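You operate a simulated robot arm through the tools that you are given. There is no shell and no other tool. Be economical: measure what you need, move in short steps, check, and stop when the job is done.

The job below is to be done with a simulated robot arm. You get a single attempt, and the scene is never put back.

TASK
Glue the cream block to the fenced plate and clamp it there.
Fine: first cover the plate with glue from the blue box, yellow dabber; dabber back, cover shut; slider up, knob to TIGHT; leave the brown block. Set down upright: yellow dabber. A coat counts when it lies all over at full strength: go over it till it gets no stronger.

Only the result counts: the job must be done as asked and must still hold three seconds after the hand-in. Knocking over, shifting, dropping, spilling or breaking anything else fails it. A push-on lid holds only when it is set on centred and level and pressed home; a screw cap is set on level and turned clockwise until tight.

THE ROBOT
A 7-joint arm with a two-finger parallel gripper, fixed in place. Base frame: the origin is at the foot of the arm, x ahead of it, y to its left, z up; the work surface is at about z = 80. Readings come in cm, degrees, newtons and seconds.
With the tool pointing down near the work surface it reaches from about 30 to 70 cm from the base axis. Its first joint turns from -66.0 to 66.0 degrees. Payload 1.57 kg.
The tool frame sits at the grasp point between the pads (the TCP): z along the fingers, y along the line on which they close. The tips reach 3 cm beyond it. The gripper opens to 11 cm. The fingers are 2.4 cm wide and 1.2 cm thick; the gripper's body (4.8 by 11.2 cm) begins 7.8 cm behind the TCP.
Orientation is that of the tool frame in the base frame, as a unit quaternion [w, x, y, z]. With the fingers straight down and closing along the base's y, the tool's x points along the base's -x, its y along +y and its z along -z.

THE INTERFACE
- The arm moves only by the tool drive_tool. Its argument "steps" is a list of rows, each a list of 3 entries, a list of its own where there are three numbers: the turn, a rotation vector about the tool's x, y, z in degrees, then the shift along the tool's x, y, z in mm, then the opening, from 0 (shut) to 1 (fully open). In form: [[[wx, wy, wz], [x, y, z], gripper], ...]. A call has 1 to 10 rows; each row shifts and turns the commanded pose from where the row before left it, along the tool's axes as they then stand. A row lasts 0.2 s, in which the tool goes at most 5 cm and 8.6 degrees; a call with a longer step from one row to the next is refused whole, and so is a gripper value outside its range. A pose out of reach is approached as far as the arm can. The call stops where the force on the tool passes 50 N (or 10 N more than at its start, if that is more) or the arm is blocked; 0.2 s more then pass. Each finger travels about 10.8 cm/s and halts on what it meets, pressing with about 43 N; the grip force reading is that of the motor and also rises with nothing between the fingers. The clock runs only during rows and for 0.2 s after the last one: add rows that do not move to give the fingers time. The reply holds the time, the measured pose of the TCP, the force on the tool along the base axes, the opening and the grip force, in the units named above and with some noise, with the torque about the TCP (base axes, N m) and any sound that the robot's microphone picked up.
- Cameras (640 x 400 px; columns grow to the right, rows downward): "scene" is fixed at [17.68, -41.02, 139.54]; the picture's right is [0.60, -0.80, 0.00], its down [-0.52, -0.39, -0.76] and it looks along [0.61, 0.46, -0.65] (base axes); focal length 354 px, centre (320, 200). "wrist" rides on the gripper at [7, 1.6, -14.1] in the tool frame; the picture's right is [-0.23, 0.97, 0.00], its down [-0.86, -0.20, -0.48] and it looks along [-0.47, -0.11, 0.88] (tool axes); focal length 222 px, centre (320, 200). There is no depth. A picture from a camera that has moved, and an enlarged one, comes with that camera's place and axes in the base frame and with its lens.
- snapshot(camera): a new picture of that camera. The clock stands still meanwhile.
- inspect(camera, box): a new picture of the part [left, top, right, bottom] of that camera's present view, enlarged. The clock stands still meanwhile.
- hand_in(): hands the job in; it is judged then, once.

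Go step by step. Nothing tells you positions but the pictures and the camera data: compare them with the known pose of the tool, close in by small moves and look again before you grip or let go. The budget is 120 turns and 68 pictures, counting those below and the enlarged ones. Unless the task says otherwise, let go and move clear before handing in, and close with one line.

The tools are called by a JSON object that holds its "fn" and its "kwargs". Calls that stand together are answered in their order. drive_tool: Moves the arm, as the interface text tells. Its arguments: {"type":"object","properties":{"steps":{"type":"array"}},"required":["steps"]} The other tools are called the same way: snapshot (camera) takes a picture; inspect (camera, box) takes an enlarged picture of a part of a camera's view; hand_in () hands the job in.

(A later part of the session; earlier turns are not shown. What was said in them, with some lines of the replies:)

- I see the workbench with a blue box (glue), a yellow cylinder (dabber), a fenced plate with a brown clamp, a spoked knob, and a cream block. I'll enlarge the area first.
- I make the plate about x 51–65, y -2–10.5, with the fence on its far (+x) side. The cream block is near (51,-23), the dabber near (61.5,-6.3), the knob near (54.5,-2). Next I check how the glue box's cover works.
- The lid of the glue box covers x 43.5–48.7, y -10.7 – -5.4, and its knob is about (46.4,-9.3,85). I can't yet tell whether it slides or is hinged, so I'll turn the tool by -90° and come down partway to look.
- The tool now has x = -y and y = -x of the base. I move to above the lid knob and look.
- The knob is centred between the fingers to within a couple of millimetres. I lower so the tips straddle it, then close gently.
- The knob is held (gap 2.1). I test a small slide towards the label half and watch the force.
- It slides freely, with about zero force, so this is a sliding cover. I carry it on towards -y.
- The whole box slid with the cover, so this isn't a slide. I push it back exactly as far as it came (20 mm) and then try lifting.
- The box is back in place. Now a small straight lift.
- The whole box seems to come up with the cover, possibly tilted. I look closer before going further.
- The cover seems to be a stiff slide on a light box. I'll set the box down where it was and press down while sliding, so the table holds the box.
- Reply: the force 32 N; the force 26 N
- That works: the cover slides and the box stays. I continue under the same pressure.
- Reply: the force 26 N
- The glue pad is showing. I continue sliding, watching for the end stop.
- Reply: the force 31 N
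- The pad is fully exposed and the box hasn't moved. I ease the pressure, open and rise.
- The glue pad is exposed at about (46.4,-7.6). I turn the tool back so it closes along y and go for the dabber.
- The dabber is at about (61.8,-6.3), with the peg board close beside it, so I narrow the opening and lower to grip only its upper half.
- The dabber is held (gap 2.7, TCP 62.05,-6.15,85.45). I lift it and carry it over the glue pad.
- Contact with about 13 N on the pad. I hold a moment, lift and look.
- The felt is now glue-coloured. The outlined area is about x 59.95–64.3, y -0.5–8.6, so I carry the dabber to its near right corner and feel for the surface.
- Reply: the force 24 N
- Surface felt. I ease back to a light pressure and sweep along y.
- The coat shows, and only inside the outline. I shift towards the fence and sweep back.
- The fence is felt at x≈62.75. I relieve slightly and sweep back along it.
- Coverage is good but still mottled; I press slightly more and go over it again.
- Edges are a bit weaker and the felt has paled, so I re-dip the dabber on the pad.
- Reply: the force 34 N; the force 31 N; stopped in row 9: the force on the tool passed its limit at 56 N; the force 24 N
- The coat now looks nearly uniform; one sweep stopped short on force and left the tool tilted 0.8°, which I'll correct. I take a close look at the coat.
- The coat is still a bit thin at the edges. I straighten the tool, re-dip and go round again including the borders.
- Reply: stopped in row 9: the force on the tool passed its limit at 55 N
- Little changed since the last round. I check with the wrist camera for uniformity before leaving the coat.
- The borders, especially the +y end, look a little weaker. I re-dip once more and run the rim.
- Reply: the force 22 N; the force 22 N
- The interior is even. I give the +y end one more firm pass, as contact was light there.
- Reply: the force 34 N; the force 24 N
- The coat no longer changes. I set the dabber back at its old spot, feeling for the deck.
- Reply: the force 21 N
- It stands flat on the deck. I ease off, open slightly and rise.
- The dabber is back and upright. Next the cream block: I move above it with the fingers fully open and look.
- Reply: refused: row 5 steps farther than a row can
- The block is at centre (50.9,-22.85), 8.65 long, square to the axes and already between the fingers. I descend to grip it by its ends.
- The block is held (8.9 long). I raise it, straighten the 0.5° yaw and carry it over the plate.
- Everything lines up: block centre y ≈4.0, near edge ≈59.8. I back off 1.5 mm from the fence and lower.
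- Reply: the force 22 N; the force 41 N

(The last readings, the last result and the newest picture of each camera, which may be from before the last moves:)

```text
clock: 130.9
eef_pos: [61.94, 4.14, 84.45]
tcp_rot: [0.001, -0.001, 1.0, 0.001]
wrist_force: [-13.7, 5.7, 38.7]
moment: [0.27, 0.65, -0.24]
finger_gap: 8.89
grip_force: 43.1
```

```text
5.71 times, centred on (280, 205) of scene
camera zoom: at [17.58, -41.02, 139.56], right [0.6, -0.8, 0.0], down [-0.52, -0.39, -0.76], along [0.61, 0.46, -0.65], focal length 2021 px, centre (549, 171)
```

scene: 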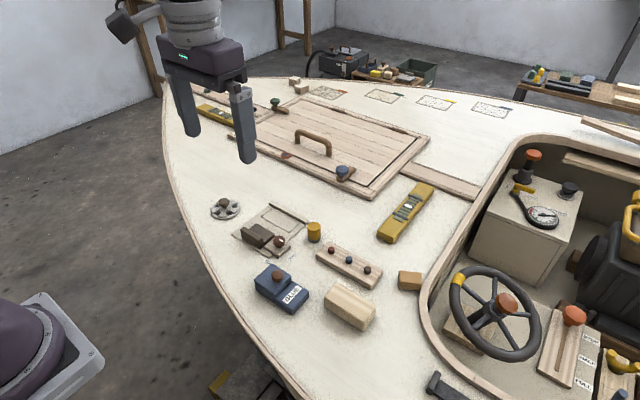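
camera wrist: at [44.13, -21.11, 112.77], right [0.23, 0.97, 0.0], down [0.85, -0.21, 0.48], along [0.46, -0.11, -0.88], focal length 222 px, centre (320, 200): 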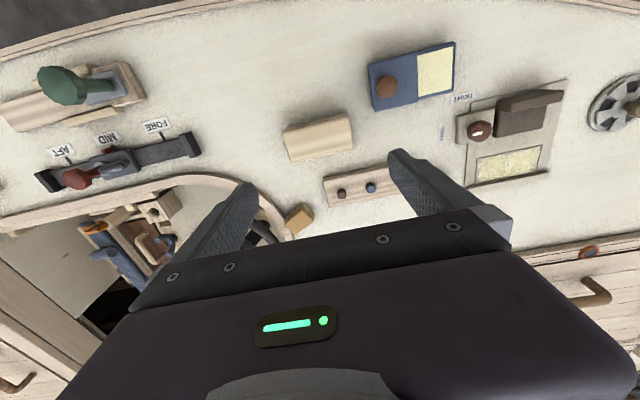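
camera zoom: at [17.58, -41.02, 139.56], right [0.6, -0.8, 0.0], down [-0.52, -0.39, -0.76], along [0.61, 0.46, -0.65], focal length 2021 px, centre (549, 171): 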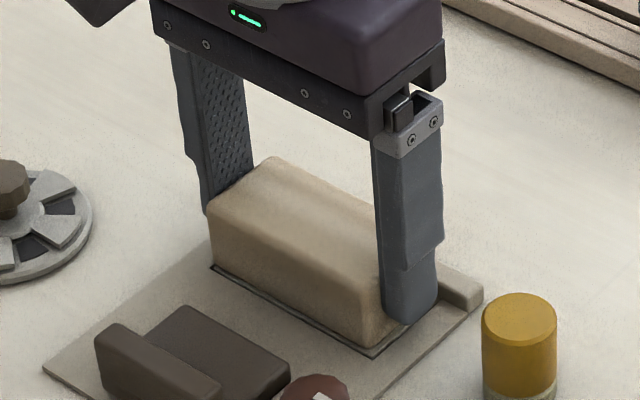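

The block is pressed flat on the glue inside the outline, against the fence. I ease off, open and rise.

{"fn": "drive_tool", "kwargs": {"steps": [[[0, 0, 0], [0, 0, 0], 0.7], [[0, 0, 0], [0.5, 0, -1.5], 0.7], [[0, 0, 0], [0, 0, 0], 0.85], [[0, 0, 0], [0, 0, 0], 0.97], [[0, 0, 0], [0, 0, 0], 0.97], [[0, 0, 0], [0, 0, -20], 0.97], [[0, 0, 0], [0, 0, -45], 0.97], [[0, 0, 0], [0, 0, -40], 0.6], [[0, 0, 0], [0, 0, 0], 0.3]]}}

{"fn": "inspect", "kwargs": {"camera": "scene", "box": [230, 170, 330, 270]}}

{"fn": "inspect", "kwargs": {"camera": "wrist", "box": [220, 50, 440, 200]}}

```text
clock: 132.9
eef_pos: [61.91, 4.23, 94.95]
tcp_rot: [-0.001, -0.001, 1.0, -0.001]
wrist_force: [-0.6, 0.2, -0.2]
moment: [0.01, 0.01, -0.01]
finger_gap: 3.28
grip_force: 0.3
```

```text
4.00 times, centred on (280, 220) of scene
camera zoom: at [17.68, -41.02, 139.54], right [0.6, -0.8, 0.0], down [-0.52, -0.39, -0.76], along [0.61, 0.46, -0.65], focal length 1415 px, centre (480, 120)
```

zoom: 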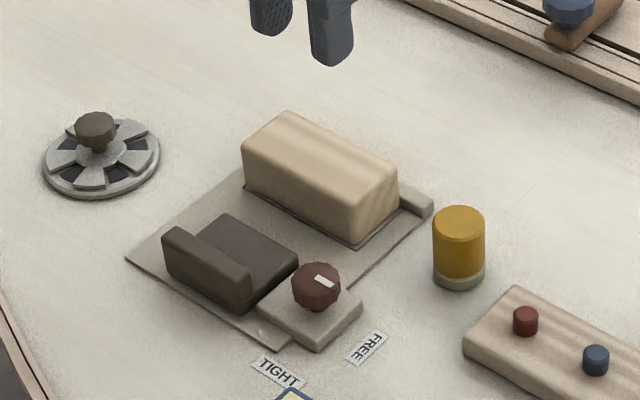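

```text
2.67 times, centred on (330, 125) of wrist
camera zoom: at [55.03, 5.83, 109.16], right [0.23, 0.97, 0.0], down [0.86, -0.2, 0.48], along [0.46, -0.11, -0.88], focal length 592 px, centre (293, 400)
```

zoom: 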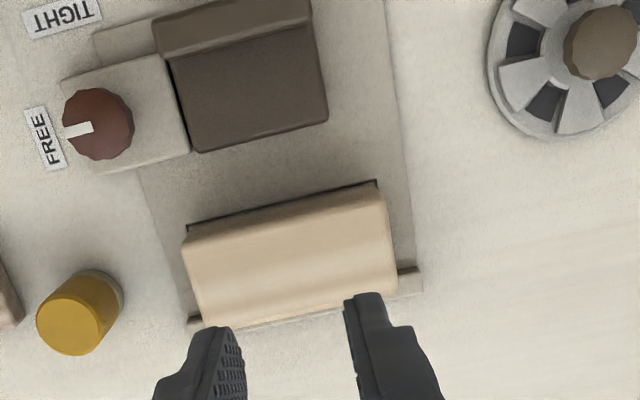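

The block sits neatly. Next the slider: it spans y 1.2–6.9 with its front at x≈56.6, so I go behind its lip with nearly closed fingers.

{"fn": "drive_tool", "kwargs": {"steps": [[[0, 0, 0], [40, 0, 0], 0.1], [[0, 0, 0], [40, -1, 0], 0.1], [[0, 0, 0], [43, 0, 0], 0.1], [[0, 0, 0], [0, 0, 40], 0.1], [[0, 0, 0], [0, 0, 30], 0.1], [[0, 0, 0], [0, 0, 0], 0.1]]}}

{"fn": "drive_tool", "kwargs": {"steps": [[[0, 0, 0], [0, 0, 20], 0.1], [[0, 0, 0], [0, 0, 15], 0.1], [[0, 0, 0], [0, 0, 0], 0.1]]}}

{"fn": "inspect", "kwargs": {"camera": "scene", "box": [220, 180, 320, 270]}}

```text
clock: 134.3
eef_pos: [49.5, 4.01, 87.87]
tcp_rot: [-0.001, -0.001, 1.0, 0.0]
wrist_force: [-0.4, 0.4, 0.3]
moment: [0.02, 0.02, -0.01]
finger_gap: 1.09
grip_force: 0.0
```

```text
clock: 135.2
eef_pos: [49.45, 4.08, 84.42]
tcp_rot: [-0.001, -0.001, 1.0, 0.001]
wrist_force: [0.9, 0.4, 0.2]
moment: [0.0, -0.01, 0.05]
finger_gap: 1.07
grip_force: 0.2
```

```text
4.44 times, centred on (270, 225) of scene
camera zoom: at [17.68, -41.02, 139.54], right [0.6, -0.8, 0.0], down [-0.52, -0.39, -0.76], along [0.61, 0.46, -0.65], focal length 1572 px, centre (542, 89)
```

zoom: 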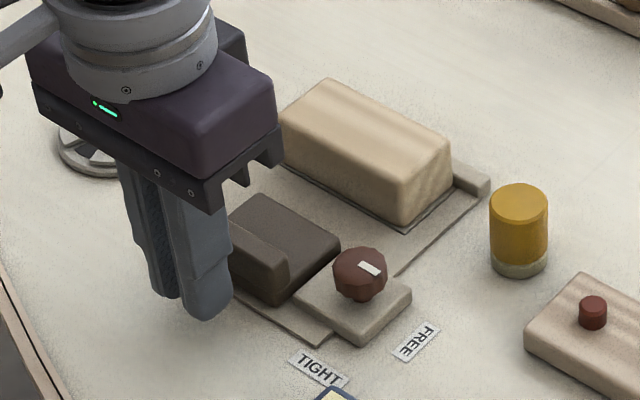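

Fingers are behind the lip. I push the slider towards the block.

{"fn": "drive_tool", "kwargs": {"steps": [[[0, 0, 0], [-6, 0, 0], 0.1], [[0, 0, 0], [-6, 0, 0], 0.1], [[0, 0, 0], [-6, 0, 0], 0.1], [[0, 0, 0], [-5, 0, 0], 0.1], [[0, 0, 0], [0, 0, 0], 0.1]]}}

{"fn": "drive_tool", "kwargs": {"steps": [[[0, 0, 0], [-5, 0, 0], 0.1], [[0, 0, 0], [-5, 0, 0], 0.1], [[0, 0, 0], [-4, 0, 0], 0.1], [[0, 0, 0], [0, 0, 0], 0.1]]}}

{"fn": "inspect", "kwargs": {"camera": "scene", "box": [220, 180, 320, 270]}}

```text
clock: 136.3
eef_pos: [51.91, 4.03, 84.56]
tcp_rot: [-0.001, -0.001, 1.0, 0.0]
wrist_force: [-0.6, 0.0, 1.1]
moment: [-0.04, 0.06, -0.01]
finger_gap: 1.08
grip_force: 0.0
```

```text
clock: 137.3
eef_pos: [53.39, 4.05, 84.38]
tcp_rot: [-0.001, -0.001, 1.0, -0.001]
wrist_force: [-1.0, 0.2, 0.0]
moment: [0.0, 0.0, -0.02]
finger_gap: 1.1
grip_force: 0.1
```

```text
4.44 times, centred on (270, 225) of scene
camera zoom: at [17.68, -41.02, 139.54], right [0.6, -0.8, 0.0], down [-0.52, -0.39, -0.76], along [0.61, 0.46, -0.65], focal length 1572 px, centre (542, 89)
```

zoom: 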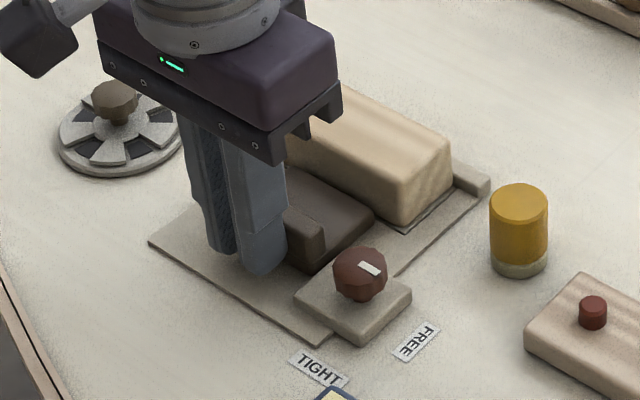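

{"fn": "drive_tool", "kwargs": {"steps": [[[0, 0, 0], [-4, 0, 0], 0.1], [[0, 0, 0], [-3, 0, 0], 0.1], [[0, 0, 0], [0, 0, 0], 0.1]]}}

{"fn": "drive_tool", "kwargs": {"steps": [[[0, 0, 0], [-2, 0, 0], 0.1], [[0, 0, 0], [-2, 0, 0], 0.1], [[0, 0, 0], [0, 0, 0], 0.1]]}}

{"fn": "drive_tool", "kwargs": {"steps": [[[0, 0, 0], [-2, 0, 0], 0.1], [[0, 0, 0], [0, 0, 0], 0.1]]}}

```text
clock: 138.2
eef_pos: [53.59, 4.05, 84.44]
tcp_rot: [-0.004, -0.001, 1.0, 0.0]
wrist_force: [-27.2, 2.0, 10.8]
moment: [-0.03, 0.13, -0.05]
finger_gap: 1.1
grip_force: 0.1
```

```text
clock: 138.8
eef_pos: [53.66, 4.03, 84.33]
tcp_rot: [-0.011, 0.0, 1.0, 0.0]
wrist_force: [-7.1, 1.2, 3.0]
moment: [-0.04, 0.04, 0.0]
finger_gap: 1.06
grip_force: 0.0
stopped in row 3: the force on the tool passed its limit at 51 N (the readings are from after the stop); the commanded pose is now the measured one
```

```text
clock: 139.4
eef_pos: [53.81, 4.11, 84.32]
tcp_rot: [-0.013, -0.001, 1.0, -0.001]
wrist_force: [-26.4, -0.5, 10.9]
moment: [0.0, 0.12, -0.06]
finger_gap: 1.09
grip_force: 0.0
```

Force has risen, so it should be against the block. I check.

{"fn": "inspect", "kwargs": {"camera": "scene", "box": [240, 190, 310, 255]}}

```text
6.15 times, centred on (275, 222) of scene
camera zoom: at [17.6, -41.03, 139.55], right [0.6, -0.8, 0.0], down [-0.52, -0.39, -0.76], along [0.61, 0.46, -0.65], focal length 2177 px, centre (597, 62)
```

zoom: 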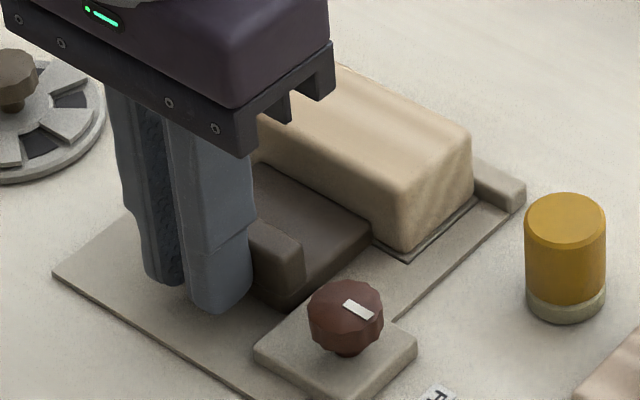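

The slider is hard against the block. I back off, rise, straighten, and turn the tool -90° for the clamp knob.

{"fn": "drive_tool", "kwargs": {"steps": [[[0, 0, 0], [3, 0, 0], 0.1], [[0, -1.5, 0], [8, 0, 0], 0.1], [[0, 0, 0], [0, 0, -30], 0.2], [[0, 0, 0], [0, 0, -50], 0.4], [[0, 0, 0], [0, 0, -20], 0.5], [[0, 0, 0], [0, 0, 0], 0.5]]}}

{"fn": "drive_tool", "kwargs": {"steps": [[[0, 0, -8.5], [0, 0, 0], 0.5], [[0, 0, -8.5], [0, 0, 0], 0.5], [[0, 0, -8.5], [0, 0, 0], 0.5], [[0, 0, -8.5], [0, 0, 0], 0.5], [[0, 0, -8.5], [0, 0, 0], 0.5], [[0, 0, -8.5], [0, 0, 0], 0.5], [[0, 0, -8.5], [0, 0, 0], 0.5], [[0, 0, -8.5], [0, 0, 0], 0.5], [[0, 0, -8.5], [0, 0, 0], 0.5], [[0, 0, -8.5], [0, 0, 0], 0.5]]}}

{"fn": "drive_tool", "kwargs": {"steps": [[[0, 0, -5], [0, 0, 0], 0.5], [[0, 0, 0], [0, 0, 0], 0.5]]}}

```text
clock: 140.8
eef_pos: [52.82, 4.05, 94.3]
tcp_rot: [0.005, -0.001, 1.0, 0.0]
wrist_force: [-1.1, -1.0, -0.1]
moment: [0.0, 0.03, -0.03]
finger_gap: 5.48
grip_force: 0.1
```

```text
clock: 143.0
eef_pos: [52.88, 4.12, 94.34]
tcp_rot: [0.002, -0.677, 0.736, -0.002]
wrist_force: [0.9, 0.4, 0.4]
moment: [-0.01, 0.04, -0.01]
finger_gap: 5.5
grip_force: 0.1
```

```text
clock: 143.6
eef_pos: [52.82, 4.11, 94.36]
tcp_rot: [-0.003, 0.708, -0.706, 0.002]
wrist_force: [0.9, -0.5, 0.5]
moment: [0.01, 0.02, -0.02]
finger_gap: 5.51
grip_force: 0.0
```

{"fn": "drive_tool", "kwargs": {"steps": [[[0, 0, 0], [32, -9, 0], 0.5], [[0, 0, 0], [31, -8, 0], 0.5], [[0, 0, 0], [0, 0, 40], 0.5], [[0, 0, 0], [0, 0, 0], 0.5]]}}

{"fn": "inspect", "kwargs": {"camera": "wrist", "box": [240, 80, 420, 220]}}

```text
clock: 144.6
eef_pos: [54.6, -2.27, 90.54]
tcp_rot: [-0.002, 0.708, -0.707, 0.003]
wrist_force: [-0.2, -0.3, -0.6]
moment: [-0.03, 0.02, 0.0]
finger_gap: 5.5
grip_force: 0.1
```

```text
2.86 times, centred on (330, 150) of wrist
camera zoom: at [52.99, -9.16, 104.61], right [-0.97, 0.23, -0.01], down [0.2, 0.86, 0.48], along [0.11, 0.47, -0.88], focal length 635 px, centre (291, 343)
```

zoom: 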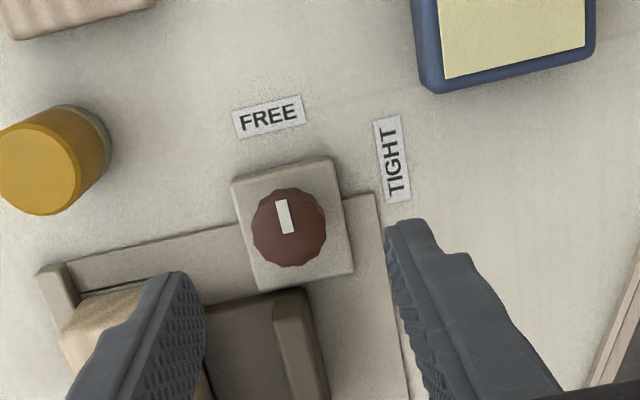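

The knob is centred under the tool at (54.6,-2.3), with its pointer at FREE; TIGHT is a quarter turn clockwise. I descend and grip it.

{"fn": "drive_tool", "kwargs": {"steps": [[[0, 0, 0], [0, 0, 30], 0.5], [[0, 0, 0], [0, 0, 18], 0.5], [[0, 0, 0], [0, 0, 4], 0.4], [[0, 0, 0], [0, 0, 0], 0.3], [[0, 0, 0], [0, 0, 0], 0.2], [[0, 0, 0], [0, 0, 0], 0.15], [[0, 0, 0], [0, 0, 0], 0.15]]}}

{"fn": "inspect", "kwargs": {"camera": "scene", "box": [240, 190, 310, 255]}}

```text
clock: 146.2
eef_pos: [54.71, -2.28, 85.27]
tcp_rot: [-0.003, 0.707, -0.707, 0.003]
wrist_force: [11.2, -0.4, -1.4]
moment: [0.17, -0.19, 0.02]
finger_gap: 2.7
grip_force: 6.0
```

```text
6.15 times, centred on (275, 222) of scene
camera zoom: at [17.71, -41.03, 139.54], right [0.6, -0.8, 0.0], down [-0.52, -0.39, -0.76], along [0.61, 0.46, -0.65], focal length 2177 px, centre (597, 62)
```

zoom: 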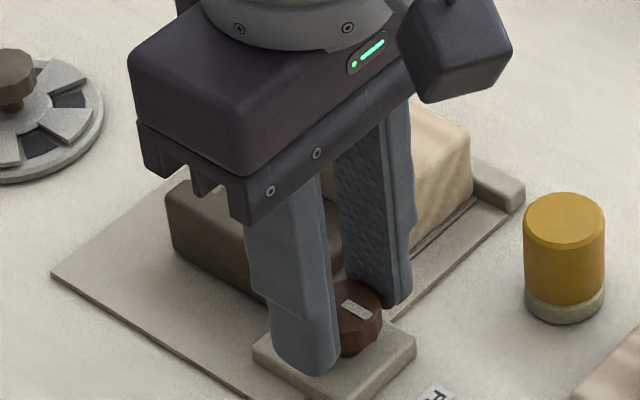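

{"fn": "drive_tool", "kwargs": {"steps": [[[0, 0, 0], [0, -1, 0], 0.15], [[0, 0, 0], [0, 0, 0], 0.1], [[0, 0, 0], [0, 0, 0], 0.1], [[0, 0, 0], [0, 0, 0], 0.1]]}}

```text
clock: 147.2
eef_pos: [54.77, -2.31, 85.25]
tcp_rot: [-0.002, 0.708, -0.707, 0.003]
wrist_force: [11.4, -2.2, 10.3]
moment: [-0.38, 0.13, -0.03]
finger_gap: 2.53
grip_force: 36.3
```

{"fn": "drive_tool", "kwargs": {"steps": [[[0, 0, 0], [0, -0.7, -0.6], 0.1], [[0, 0, 8], [0, 0, 0], 0.1], [[0, 0, 8], [0, 0, 0], 0.1], [[0, 0, 0], [0, 0, 0], 0.1]]}}

{"fn": "inspect", "kwargs": {"camera": "scene", "box": [240, 190, 310, 255]}}

```text
clock: 148.2
eef_pos: [54.74, -2.13, 85.22]
tcp_rot: [0.002, -0.601, 0.799, -0.002]
wrist_force: [12.2, 1.1, -2.6]
moment: [-0.3, 0.13, -0.02]
finger_gap: 2.51
grip_force: 36.8
```

```text
6.15 times, centred on (275, 222) of scene
camera zoom: at [17.72, -41.02, 139.54], right [0.6, -0.8, 0.0], down [-0.52, -0.39, -0.76], along [0.61, 0.46, -0.65], focal length 2177 px, centre (597, 62)
```

zoom: 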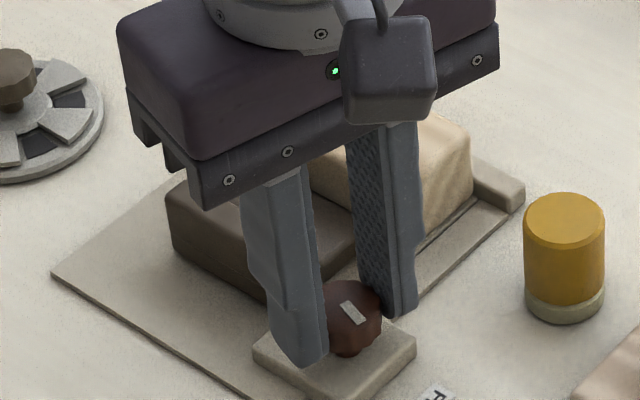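

The pointer turns with the tool in the right direction. I continue.

{"fn": "drive_tool", "kwargs": {"steps": [[[0, 0, 8], [0, 0, 0], 0.1], [[0, 0, 8], [0, 0, 0], 0.1], [[0, 0, 8], [0, 0, 0], 0.1], [[0, 0, 8], [0, 0, 0], 0.1], [[0, 0, 8], [0, 0, 0], 0.1], [[0, 0, 8], [0, 0, 0], 0.1], [[0, 0, 8], [0, 0, 0], 0.1], [[0, 0, 0], [0, 0, 0], 0.1]]}}

{"fn": "drive_tool", "kwargs": {"steps": [[[0, 0, 6], [0, 0, 0], 0.1], [[0, 0, 6], [0, 0, 0], 0.1], [[0, 0, 5], [0, 0, 0], 0.1], [[0, 0, 0], [0, 0, 0], 0.1]]}}

{"fn": "inspect", "kwargs": {"camera": "wrist", "box": [240, 80, 420, 220]}}

```text
clock: 150.0
eef_pos: [54.72, -2.26, 85.2]
tcp_rot: [0.003, -0.156, 0.988, 0.0]
wrist_force: [-10.3, 6.5, 17.3]
moment: [0.62, -0.38, 0.01]
finger_gap: 2.53
grip_force: 36.8
```

```text
clock: 151.0
eef_pos: [54.72, -2.18, 85.18]
tcp_rot: [0.003, -0.009, 1.0, 0.0]
wrist_force: [-6.4, 6.9, 13.5]
moment: [0.05, 0.8, 0.01]
finger_gap: 2.54
grip_force: 36.8
```

```text
2.86 times, centred on (330, 150) of wrist
camera zoom: at [47.69, -0.65, 99.31], right [0.21, 0.98, 0.0], down [0.86, -0.18, 0.48], along [0.47, -0.1, -0.88], focal length 635 px, centre (291, 343)
```

zoom: 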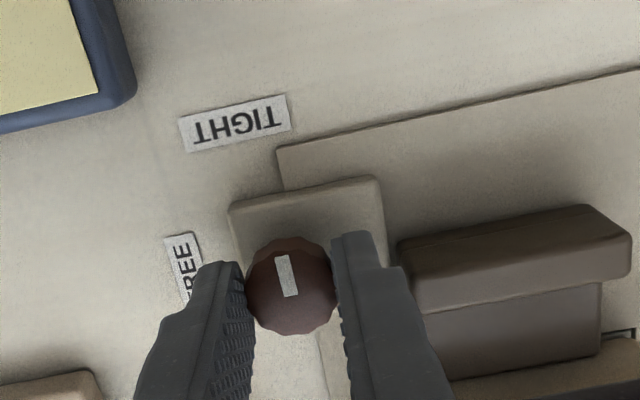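

The pointer now points towards TIGHT. I turn a few degrees more to feel for a stop.

{"fn": "drive_tool", "kwargs": {"steps": [[[0, 0, 3], [0, 0, 0], 0.1], [[0, 0, 2], [0, 0, 0], 0.1], [[0, 0, 0], [0, 0, 0], 0.1]]}}

```text
clock: 151.8
eef_pos: [54.8, -2.17, 85.04]
tcp_rot: [0.003, 0.036, 0.999, -0.001]
wrist_force: [-3.5, 9.4, 6.5]
moment: [0.13, -0.13, 0.52]
finger_gap: 2.55
grip_force: 37.1
```

A firm stop is felt, so the knob is at TIGHT. I relax, open a little and rise.

{"fn": "drive_tool", "kwargs": {"steps": [[[0, 0, -3], [0, 0, 0], 0.2], [[0, 0, 0], [0, 0, 0], 0.31], [[0, 0, 0], [0, 0, 0], 0.31], [[0, 0, -2], [0, 0, -20], 0.31], [[0, 0, 0], [0, 0, -45], 0.4], [[0, 0, 0], [0, 0, -40], 0.5], [[0, 0, 0], [0, 0, 0], 0.5]]}}

{"fn": "inspect", "kwargs": {"camera": "wrist", "box": [200, 50, 480, 230]}}

```text
clock: 153.4
eef_pos: [55.01, -2.16, 95.67]
tcp_rot: [0.004, -0.008, 1.0, 0.001]
wrist_force: [-0.2, 0.6, -0.6]
moment: [0.0, -0.04, -0.02]
finger_gap: 5.48
grip_force: 0.0
```

```text
2.22 times, centred on (340, 140) of wrist
camera zoom: at [47.9, -0.64, 109.84], right [0.21, 0.98, 0.0], down [0.86, -0.18, 0.48], along [0.47, -0.1, -0.88], focal length 494 px, centre (276, 333)
```

zoom: 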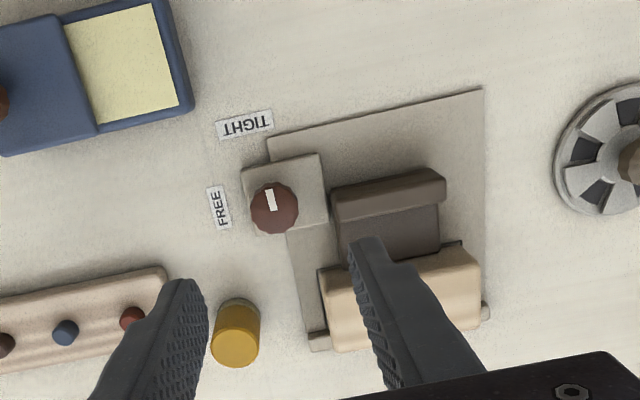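

The clamp is done. Last, the glue cover: I go to its knob at about (46.6,-13.9).

{"fn": "drive_tool", "kwargs": {"steps": [[[0, 0.4, 0.9], [0, 0, -10], 0.5], [[0, 0, 0], [28, -39, 0], 0.5], [[0, 0, 0], [28, -39, 0], 0.5], [[0, 0, 0], [28, -40, 0], 0.5], [[0, 0, 0], [0, 0, 30], 0.5], [[0, 0, 0], [0, 0, 0], 0.5]]}}

{"fn": "inspect", "kwargs": {"camera": "wrist", "box": [220, 70, 440, 220]}}

```text
clock: 154.8
eef_pos: [46.49, -13.96, 93.67]
tcp_rot: [0.0, -0.001, 1.0, 0.0]
wrist_force: [0.6, -0.3, 1.1]
moment: [-0.01, 0.02, 0.0]
finger_gap: 5.48
grip_force: 0.1
```

```text
2.67 times, centred on (330, 145) of wrist
camera zoom: at [39.56, -12.36, 107.99], right [0.22, 0.97, 0.0], down [0.86, -0.2, 0.48], along [0.47, -0.11, -0.88], focal length 592 px, centre (293, 347)
```

zoom: 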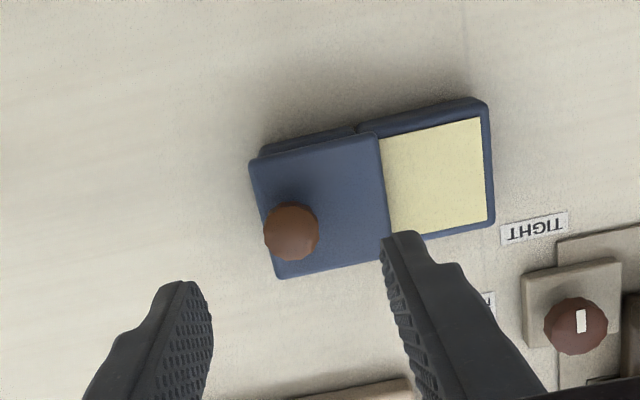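

{"fn": "drive_tool", "kwargs": {"steps": [[[0, 0, 0], [-1.5, -1, 35], 0.5], [[0, 0, 0], [0, 0, 25], 0.5], [[0, 0, 0], [0, 0, 7], 0.4], [[0, 0, 0], [0, 0, 0], 0.3], [[0, 0, 0], [0, 0, 0], 0.1], [[0, 0, 0], [0, 0, 0], 0.1], [[0, 0, 0], [0, 0, 0], 0.1]]}}

{"fn": "inspect", "kwargs": {"camera": "scene", "box": [235, 230, 335, 320]}}

```text
clock: 156.4
eef_pos: [46.72, -14.18, 87.16]
tcp_rot: [0.0, 0.0, 1.0, -0.001]
wrist_force: [1.3, 0.8, 1.2]
moment: [-0.08, -0.05, -0.04]
finger_gap: 2.11
grip_force: 34.9
```

```text
4.44 times, centred on (285, 275) of scene
camera zoom: at [17.69, -41.02, 139.54], right [0.6, -0.8, 0.0], down [-0.52, -0.39, -0.76], along [0.61, 0.46, -0.65], focal length 1572 px, centre (476, -133)
```

zoom: 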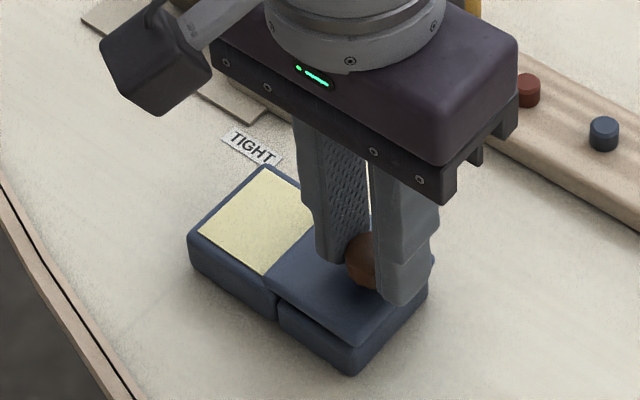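

The knob is held. I press down and slide the cover back towards +y.

{"fn": "drive_tool", "kwargs": {"steps": [[[0, 0, 0], [0, 0, 1], 0.1], [[0, 0, 0], [0, 0, 1], 0.1], [[0, 0, 0], [0, 0, 0], 0.1]]}}

```text
clock: 157.2
eef_pos: [46.57, -14.22, 87.03]
tcp_rot: [0.002, -0.002, 1.0, -0.001]
wrist_force: [1.2, -0.2, 30.9]
moment: [-0.01, -0.05, 0.02]
finger_gap: 2.15
grip_force: 34.2
```

{"fn": "drive_tool", "kwargs": {"steps": [[[0, 0, 0], [0, 4, 0], 0.1], [[0, 0, 0], [0, 4, 0], 0.1], [[0, 0, 0], [0, 4, 0], 0.1], [[0, 0, 0], [0, 4, 0], 0.1], [[0, 0, 0], [0, 4, 0], 0.1], [[0, 0, 0], [0, 0, 0], 0.1]]}}

{"fn": "inspect", "kwargs": {"camera": "scene", "box": [235, 230, 335, 320]}}

```text
clock: 158.6
eef_pos: [46.62, -12.18, 86.8]
tcp_rot: [0.001, -0.002, 1.0, -0.001]
wrist_force: [12.0, -1.0, 29.2]
moment: [-0.02, -0.36, 0.01]
finger_gap: 2.11
grip_force: 34.1
```

```text
4.44 times, centred on (285, 275) of scene
camera zoom: at [17.67, -41.01, 139.55], right [0.6, -0.8, 0.0], down [-0.52, -0.39, -0.76], along [0.61, 0.46, -0.65], focal length 1572 px, centre (476, -133)
```

zoom: 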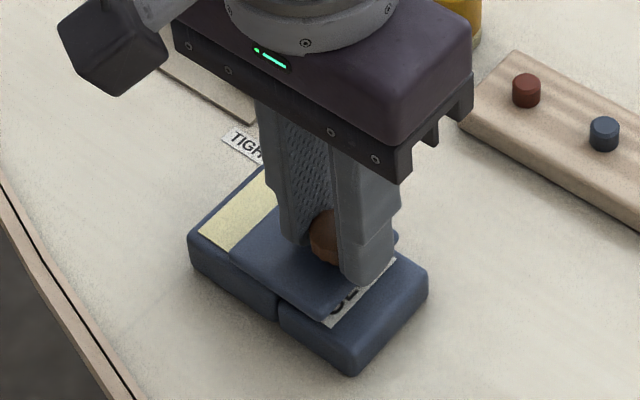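

The cover slides and the box stays. I continue.

{"fn": "drive_tool", "kwargs": {"steps": [[[0, 0, 0], [-0.6, 4, -0.2], 0.1], [[0, 0, 0], [0, 4, 0], 0.1], [[0, 0, 0], [0, 4, 0], 0.1], [[0, 0, 0], [0, 4, 0], 0.1], [[0, 0, 0], [0, 4, 0], 0.1], [[0, 0, 0], [0, 0, 0], 0.1]]}}

{"fn": "drive_tool", "kwargs": {"steps": [[[0, 0, 0], [0, 3, 0], 0.1], [[0, 0, 0], [0, 3, 0], 0.1], [[0, 0, 0], [0, 0, 0], 0.1]]}}

{"fn": "inspect", "kwargs": {"camera": "scene", "box": [235, 230, 335, 320]}}

```text
clock: 160.0
eef_pos: [46.35, -10.11, 86.71]
tcp_rot: [-0.001, -0.001, 1.0, 0.0]
wrist_force: [0.5, -0.3, 12.2]
moment: [0.0, 0.04, -0.01]
finger_gap: 2.11
grip_force: 33.9
```

```text
clock: 160.8
eef_pos: [46.61, -9.46, 86.91]
tcp_rot: [-0.001, -0.001, 1.0, 0.0]
wrist_force: [0.1, 0.1, 0.6]
moment: [-0.02, 0.0, 0.01]
finger_gap: 2.13
grip_force: 33.8
```

```text
4.44 times, centred on (285, 275) of scene
camera zoom: at [17.69, -41.02, 139.54], right [0.6, -0.8, 0.0], down [-0.52, -0.39, -0.76], along [0.61, 0.46, -0.65], focal length 1572 px, centre (476, -133)
```

zoom: 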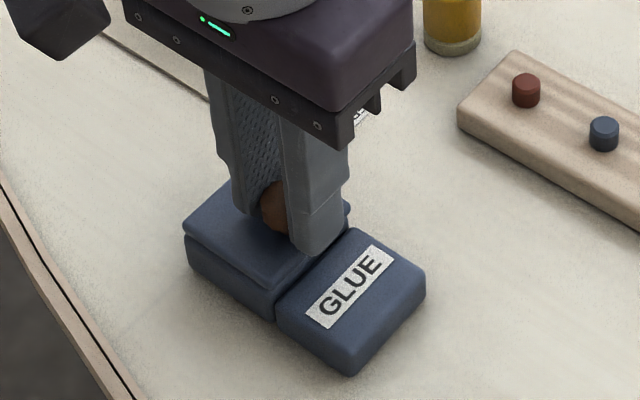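

Pressure faded near the end. I press again and push the last couple of millimetres to the stop.

{"fn": "drive_tool", "kwargs": {"steps": [[[0, 0, 0], [0, 0, 1], 0.1], [[0, 0, 0], [0, 0, 0.8], 0.1], [[0, 0, 0], [0, 0, 0], 0.1]]}}

{"fn": "drive_tool", "kwargs": {"steps": [[[0, 0, 0], [0, 1, 0], 0.1], [[0, 0, 0], [0, 1, 0], 0.1], [[0, 0, 0], [0, 0, 0], 0.1]]}}

{"fn": "inspect", "kwargs": {"camera": "wrist", "box": [250, 60, 400, 200]}}

```text
clock: 161.6
eef_pos: [46.59, -9.59, 86.81]
tcp_rot: [0.0, -0.001, 1.0, -0.001]
wrist_force: [-7.6, -0.7, 30.4]
moment: [-0.01, 0.18, 0.04]
finger_gap: 2.12
grip_force: 34.0
```

```text
clock: 162.4
eef_pos: [46.61, -9.45, 86.69]
tcp_rot: [0.001, -0.002, 1.0, 0.0]
wrist_force: [-3.2, -0.8, 25.0]
moment: [-0.03, -0.02, 0.03]
finger_gap: 2.12
grip_force: 34.4
```

```text
2.86 times, centred on (325, 130) of wrist
camera zoom: at [39.63, -7.72, 100.84], right [0.22, 0.97, 0.0], down [0.86, -0.2, 0.48], along [0.47, -0.11, -0.88], focal length 635 px, centre (306, 400)
```

zoom: 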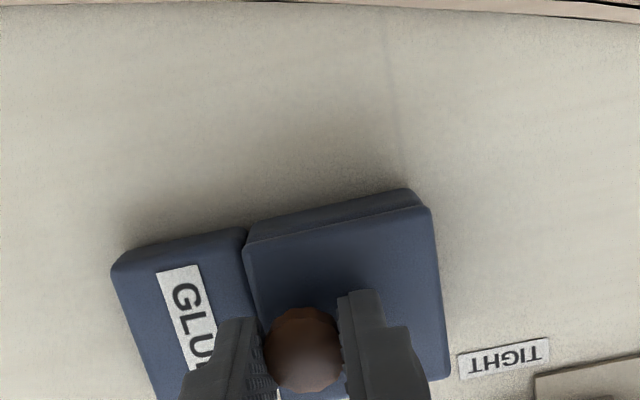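

{"fn": "drive_tool", "kwargs": {"steps": [[[0, 0, 0], [0, 1, 0], 0.1], [[0, 0, 0], [0, 1, 0], 0.1], [[0, 0, 0], [0, 0, 0], 0.1]]}}

{"fn": "inspect", "kwargs": {"camera": "scene", "box": [235, 230, 335, 320]}}

```text
clock: 163.2
eef_pos: [46.58, -9.17, 86.76]
tcp_rot: [-0.001, -0.001, 1.0, 0.0]
wrist_force: [1.2, -7.2, 13.7]
moment: [-0.2, -0.31, -0.04]
finger_gap: 2.11
grip_force: 34.1
```

```text
4.44 times, centred on (285, 275) of scene
camera zoom: at [17.66, -41.04, 139.54], right [0.6, -0.8, 0.0], down [-0.52, -0.39, -0.76], along [0.61, 0.46, -0.65], focal length 1572 px, centre (476, -133)
```

zoom: 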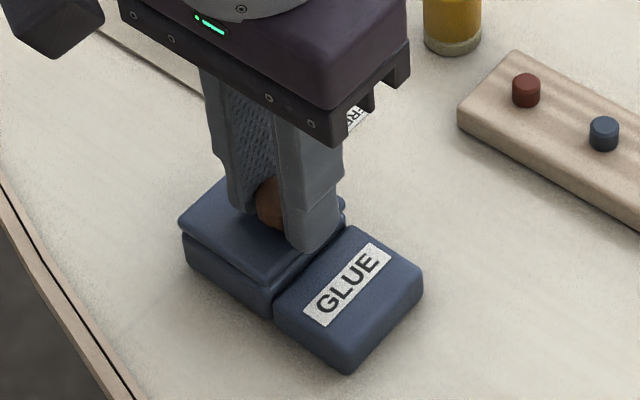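

The stop is felt and the cover is shut; the box has crept about 3 mm. I ease the pressure and draw the box back those 3 mm, as before.

{"fn": "drive_tool", "kwargs": {"steps": [[[0, 0, 0], [0, 0, -1.2], 0.1], [[0, 0, 0], [0, -1, 0], 0.1], [[0, 0, 0], [0, -1, 0], 0.1], [[0, 0, 0], [0, -1, 0], 0.1], [[0, 0, 0], [0, 0, 0], 0.1]]}}

{"fn": "inspect", "kwargs": {"camera": "scene", "box": [235, 230, 335, 320]}}

```text
clock: 164.4
eef_pos: [46.57, -9.49, 86.78]
tcp_rot: [0.0, -0.001, 1.0, 0.0]
wrist_force: [-0.2, -0.2, -0.3]
moment: [0.05, -0.05, -0.01]
finger_gap: 2.1
grip_force: 34.5
```

```text
4.44 times, centred on (285, 275) of scene
camera zoom: at [17.69, -41.02, 139.54], right [0.6, -0.8, 0.0], down [-0.52, -0.39, -0.76], along [0.61, 0.46, -0.65], focal length 1572 px, centre (476, -133)
```

zoom: 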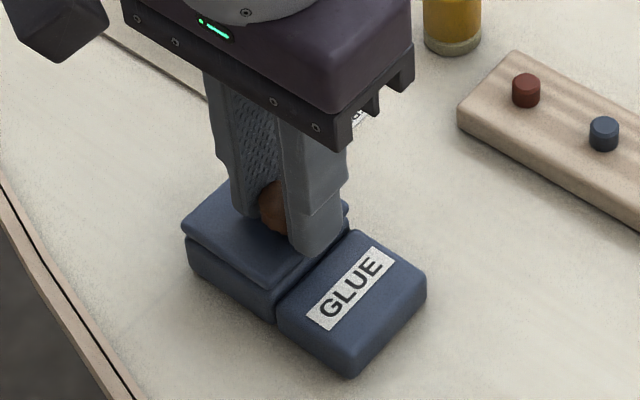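

The box is back in line with the cover shut. I open, rise clear and take a last look if pictures remain.

{"fn": "drive_tool", "kwargs": {"steps": [[[0, 0, 0], [0, 0, 0], 0.25], [[0, 0, 0], [0, 0, 0], 0.4], [[0, 0, 0], [0, 0, 0], 0.4], [[0, 0, 0], [0, 0, -20], 0.4], [[0, 0, 0], [0, 0, -45], 0.4], [[0, 0, 0], [0, 0, -45], 0.4], [[0, 0, 0], [0, 0, -45], 0.4], [[0, 0, 0], [0, 0, 0], 0.4]]}}

{"fn": "inspect", "kwargs": {"camera": "scene", "box": [220, 180, 350, 320]}}

```text
clock: 166.2
eef_pos: [46.44, -9.4, 102.4]
tcp_rot: [-0.001, -0.002, 1.0, 0.0]
wrist_force: [-0.7, -0.3, 0.1]
moment: [0.0, 0.01, 0.0]
finger_gap: 4.42
grip_force: 0.1
```

```text
refused: no pictures are left
```

The coat, block, clamp, dabber and cover are all done, and the arm is clear. I hand the job in.

{"fn": "hand_in", "kwargs": {}}

```text
The job is handed in.
```

I handed the job in: the cream block is glued inside the outline on the fenced plate, with the slider up against it and the knob at TIGHT. The yellow dabber is back upright in its place, the glue cover is shut, and the brown block was not touched. I had no pictures left to check the scene after the last release. The glue box slid a few times while I worked the cover, and I brought it back to within about a millimetre of where it stood.
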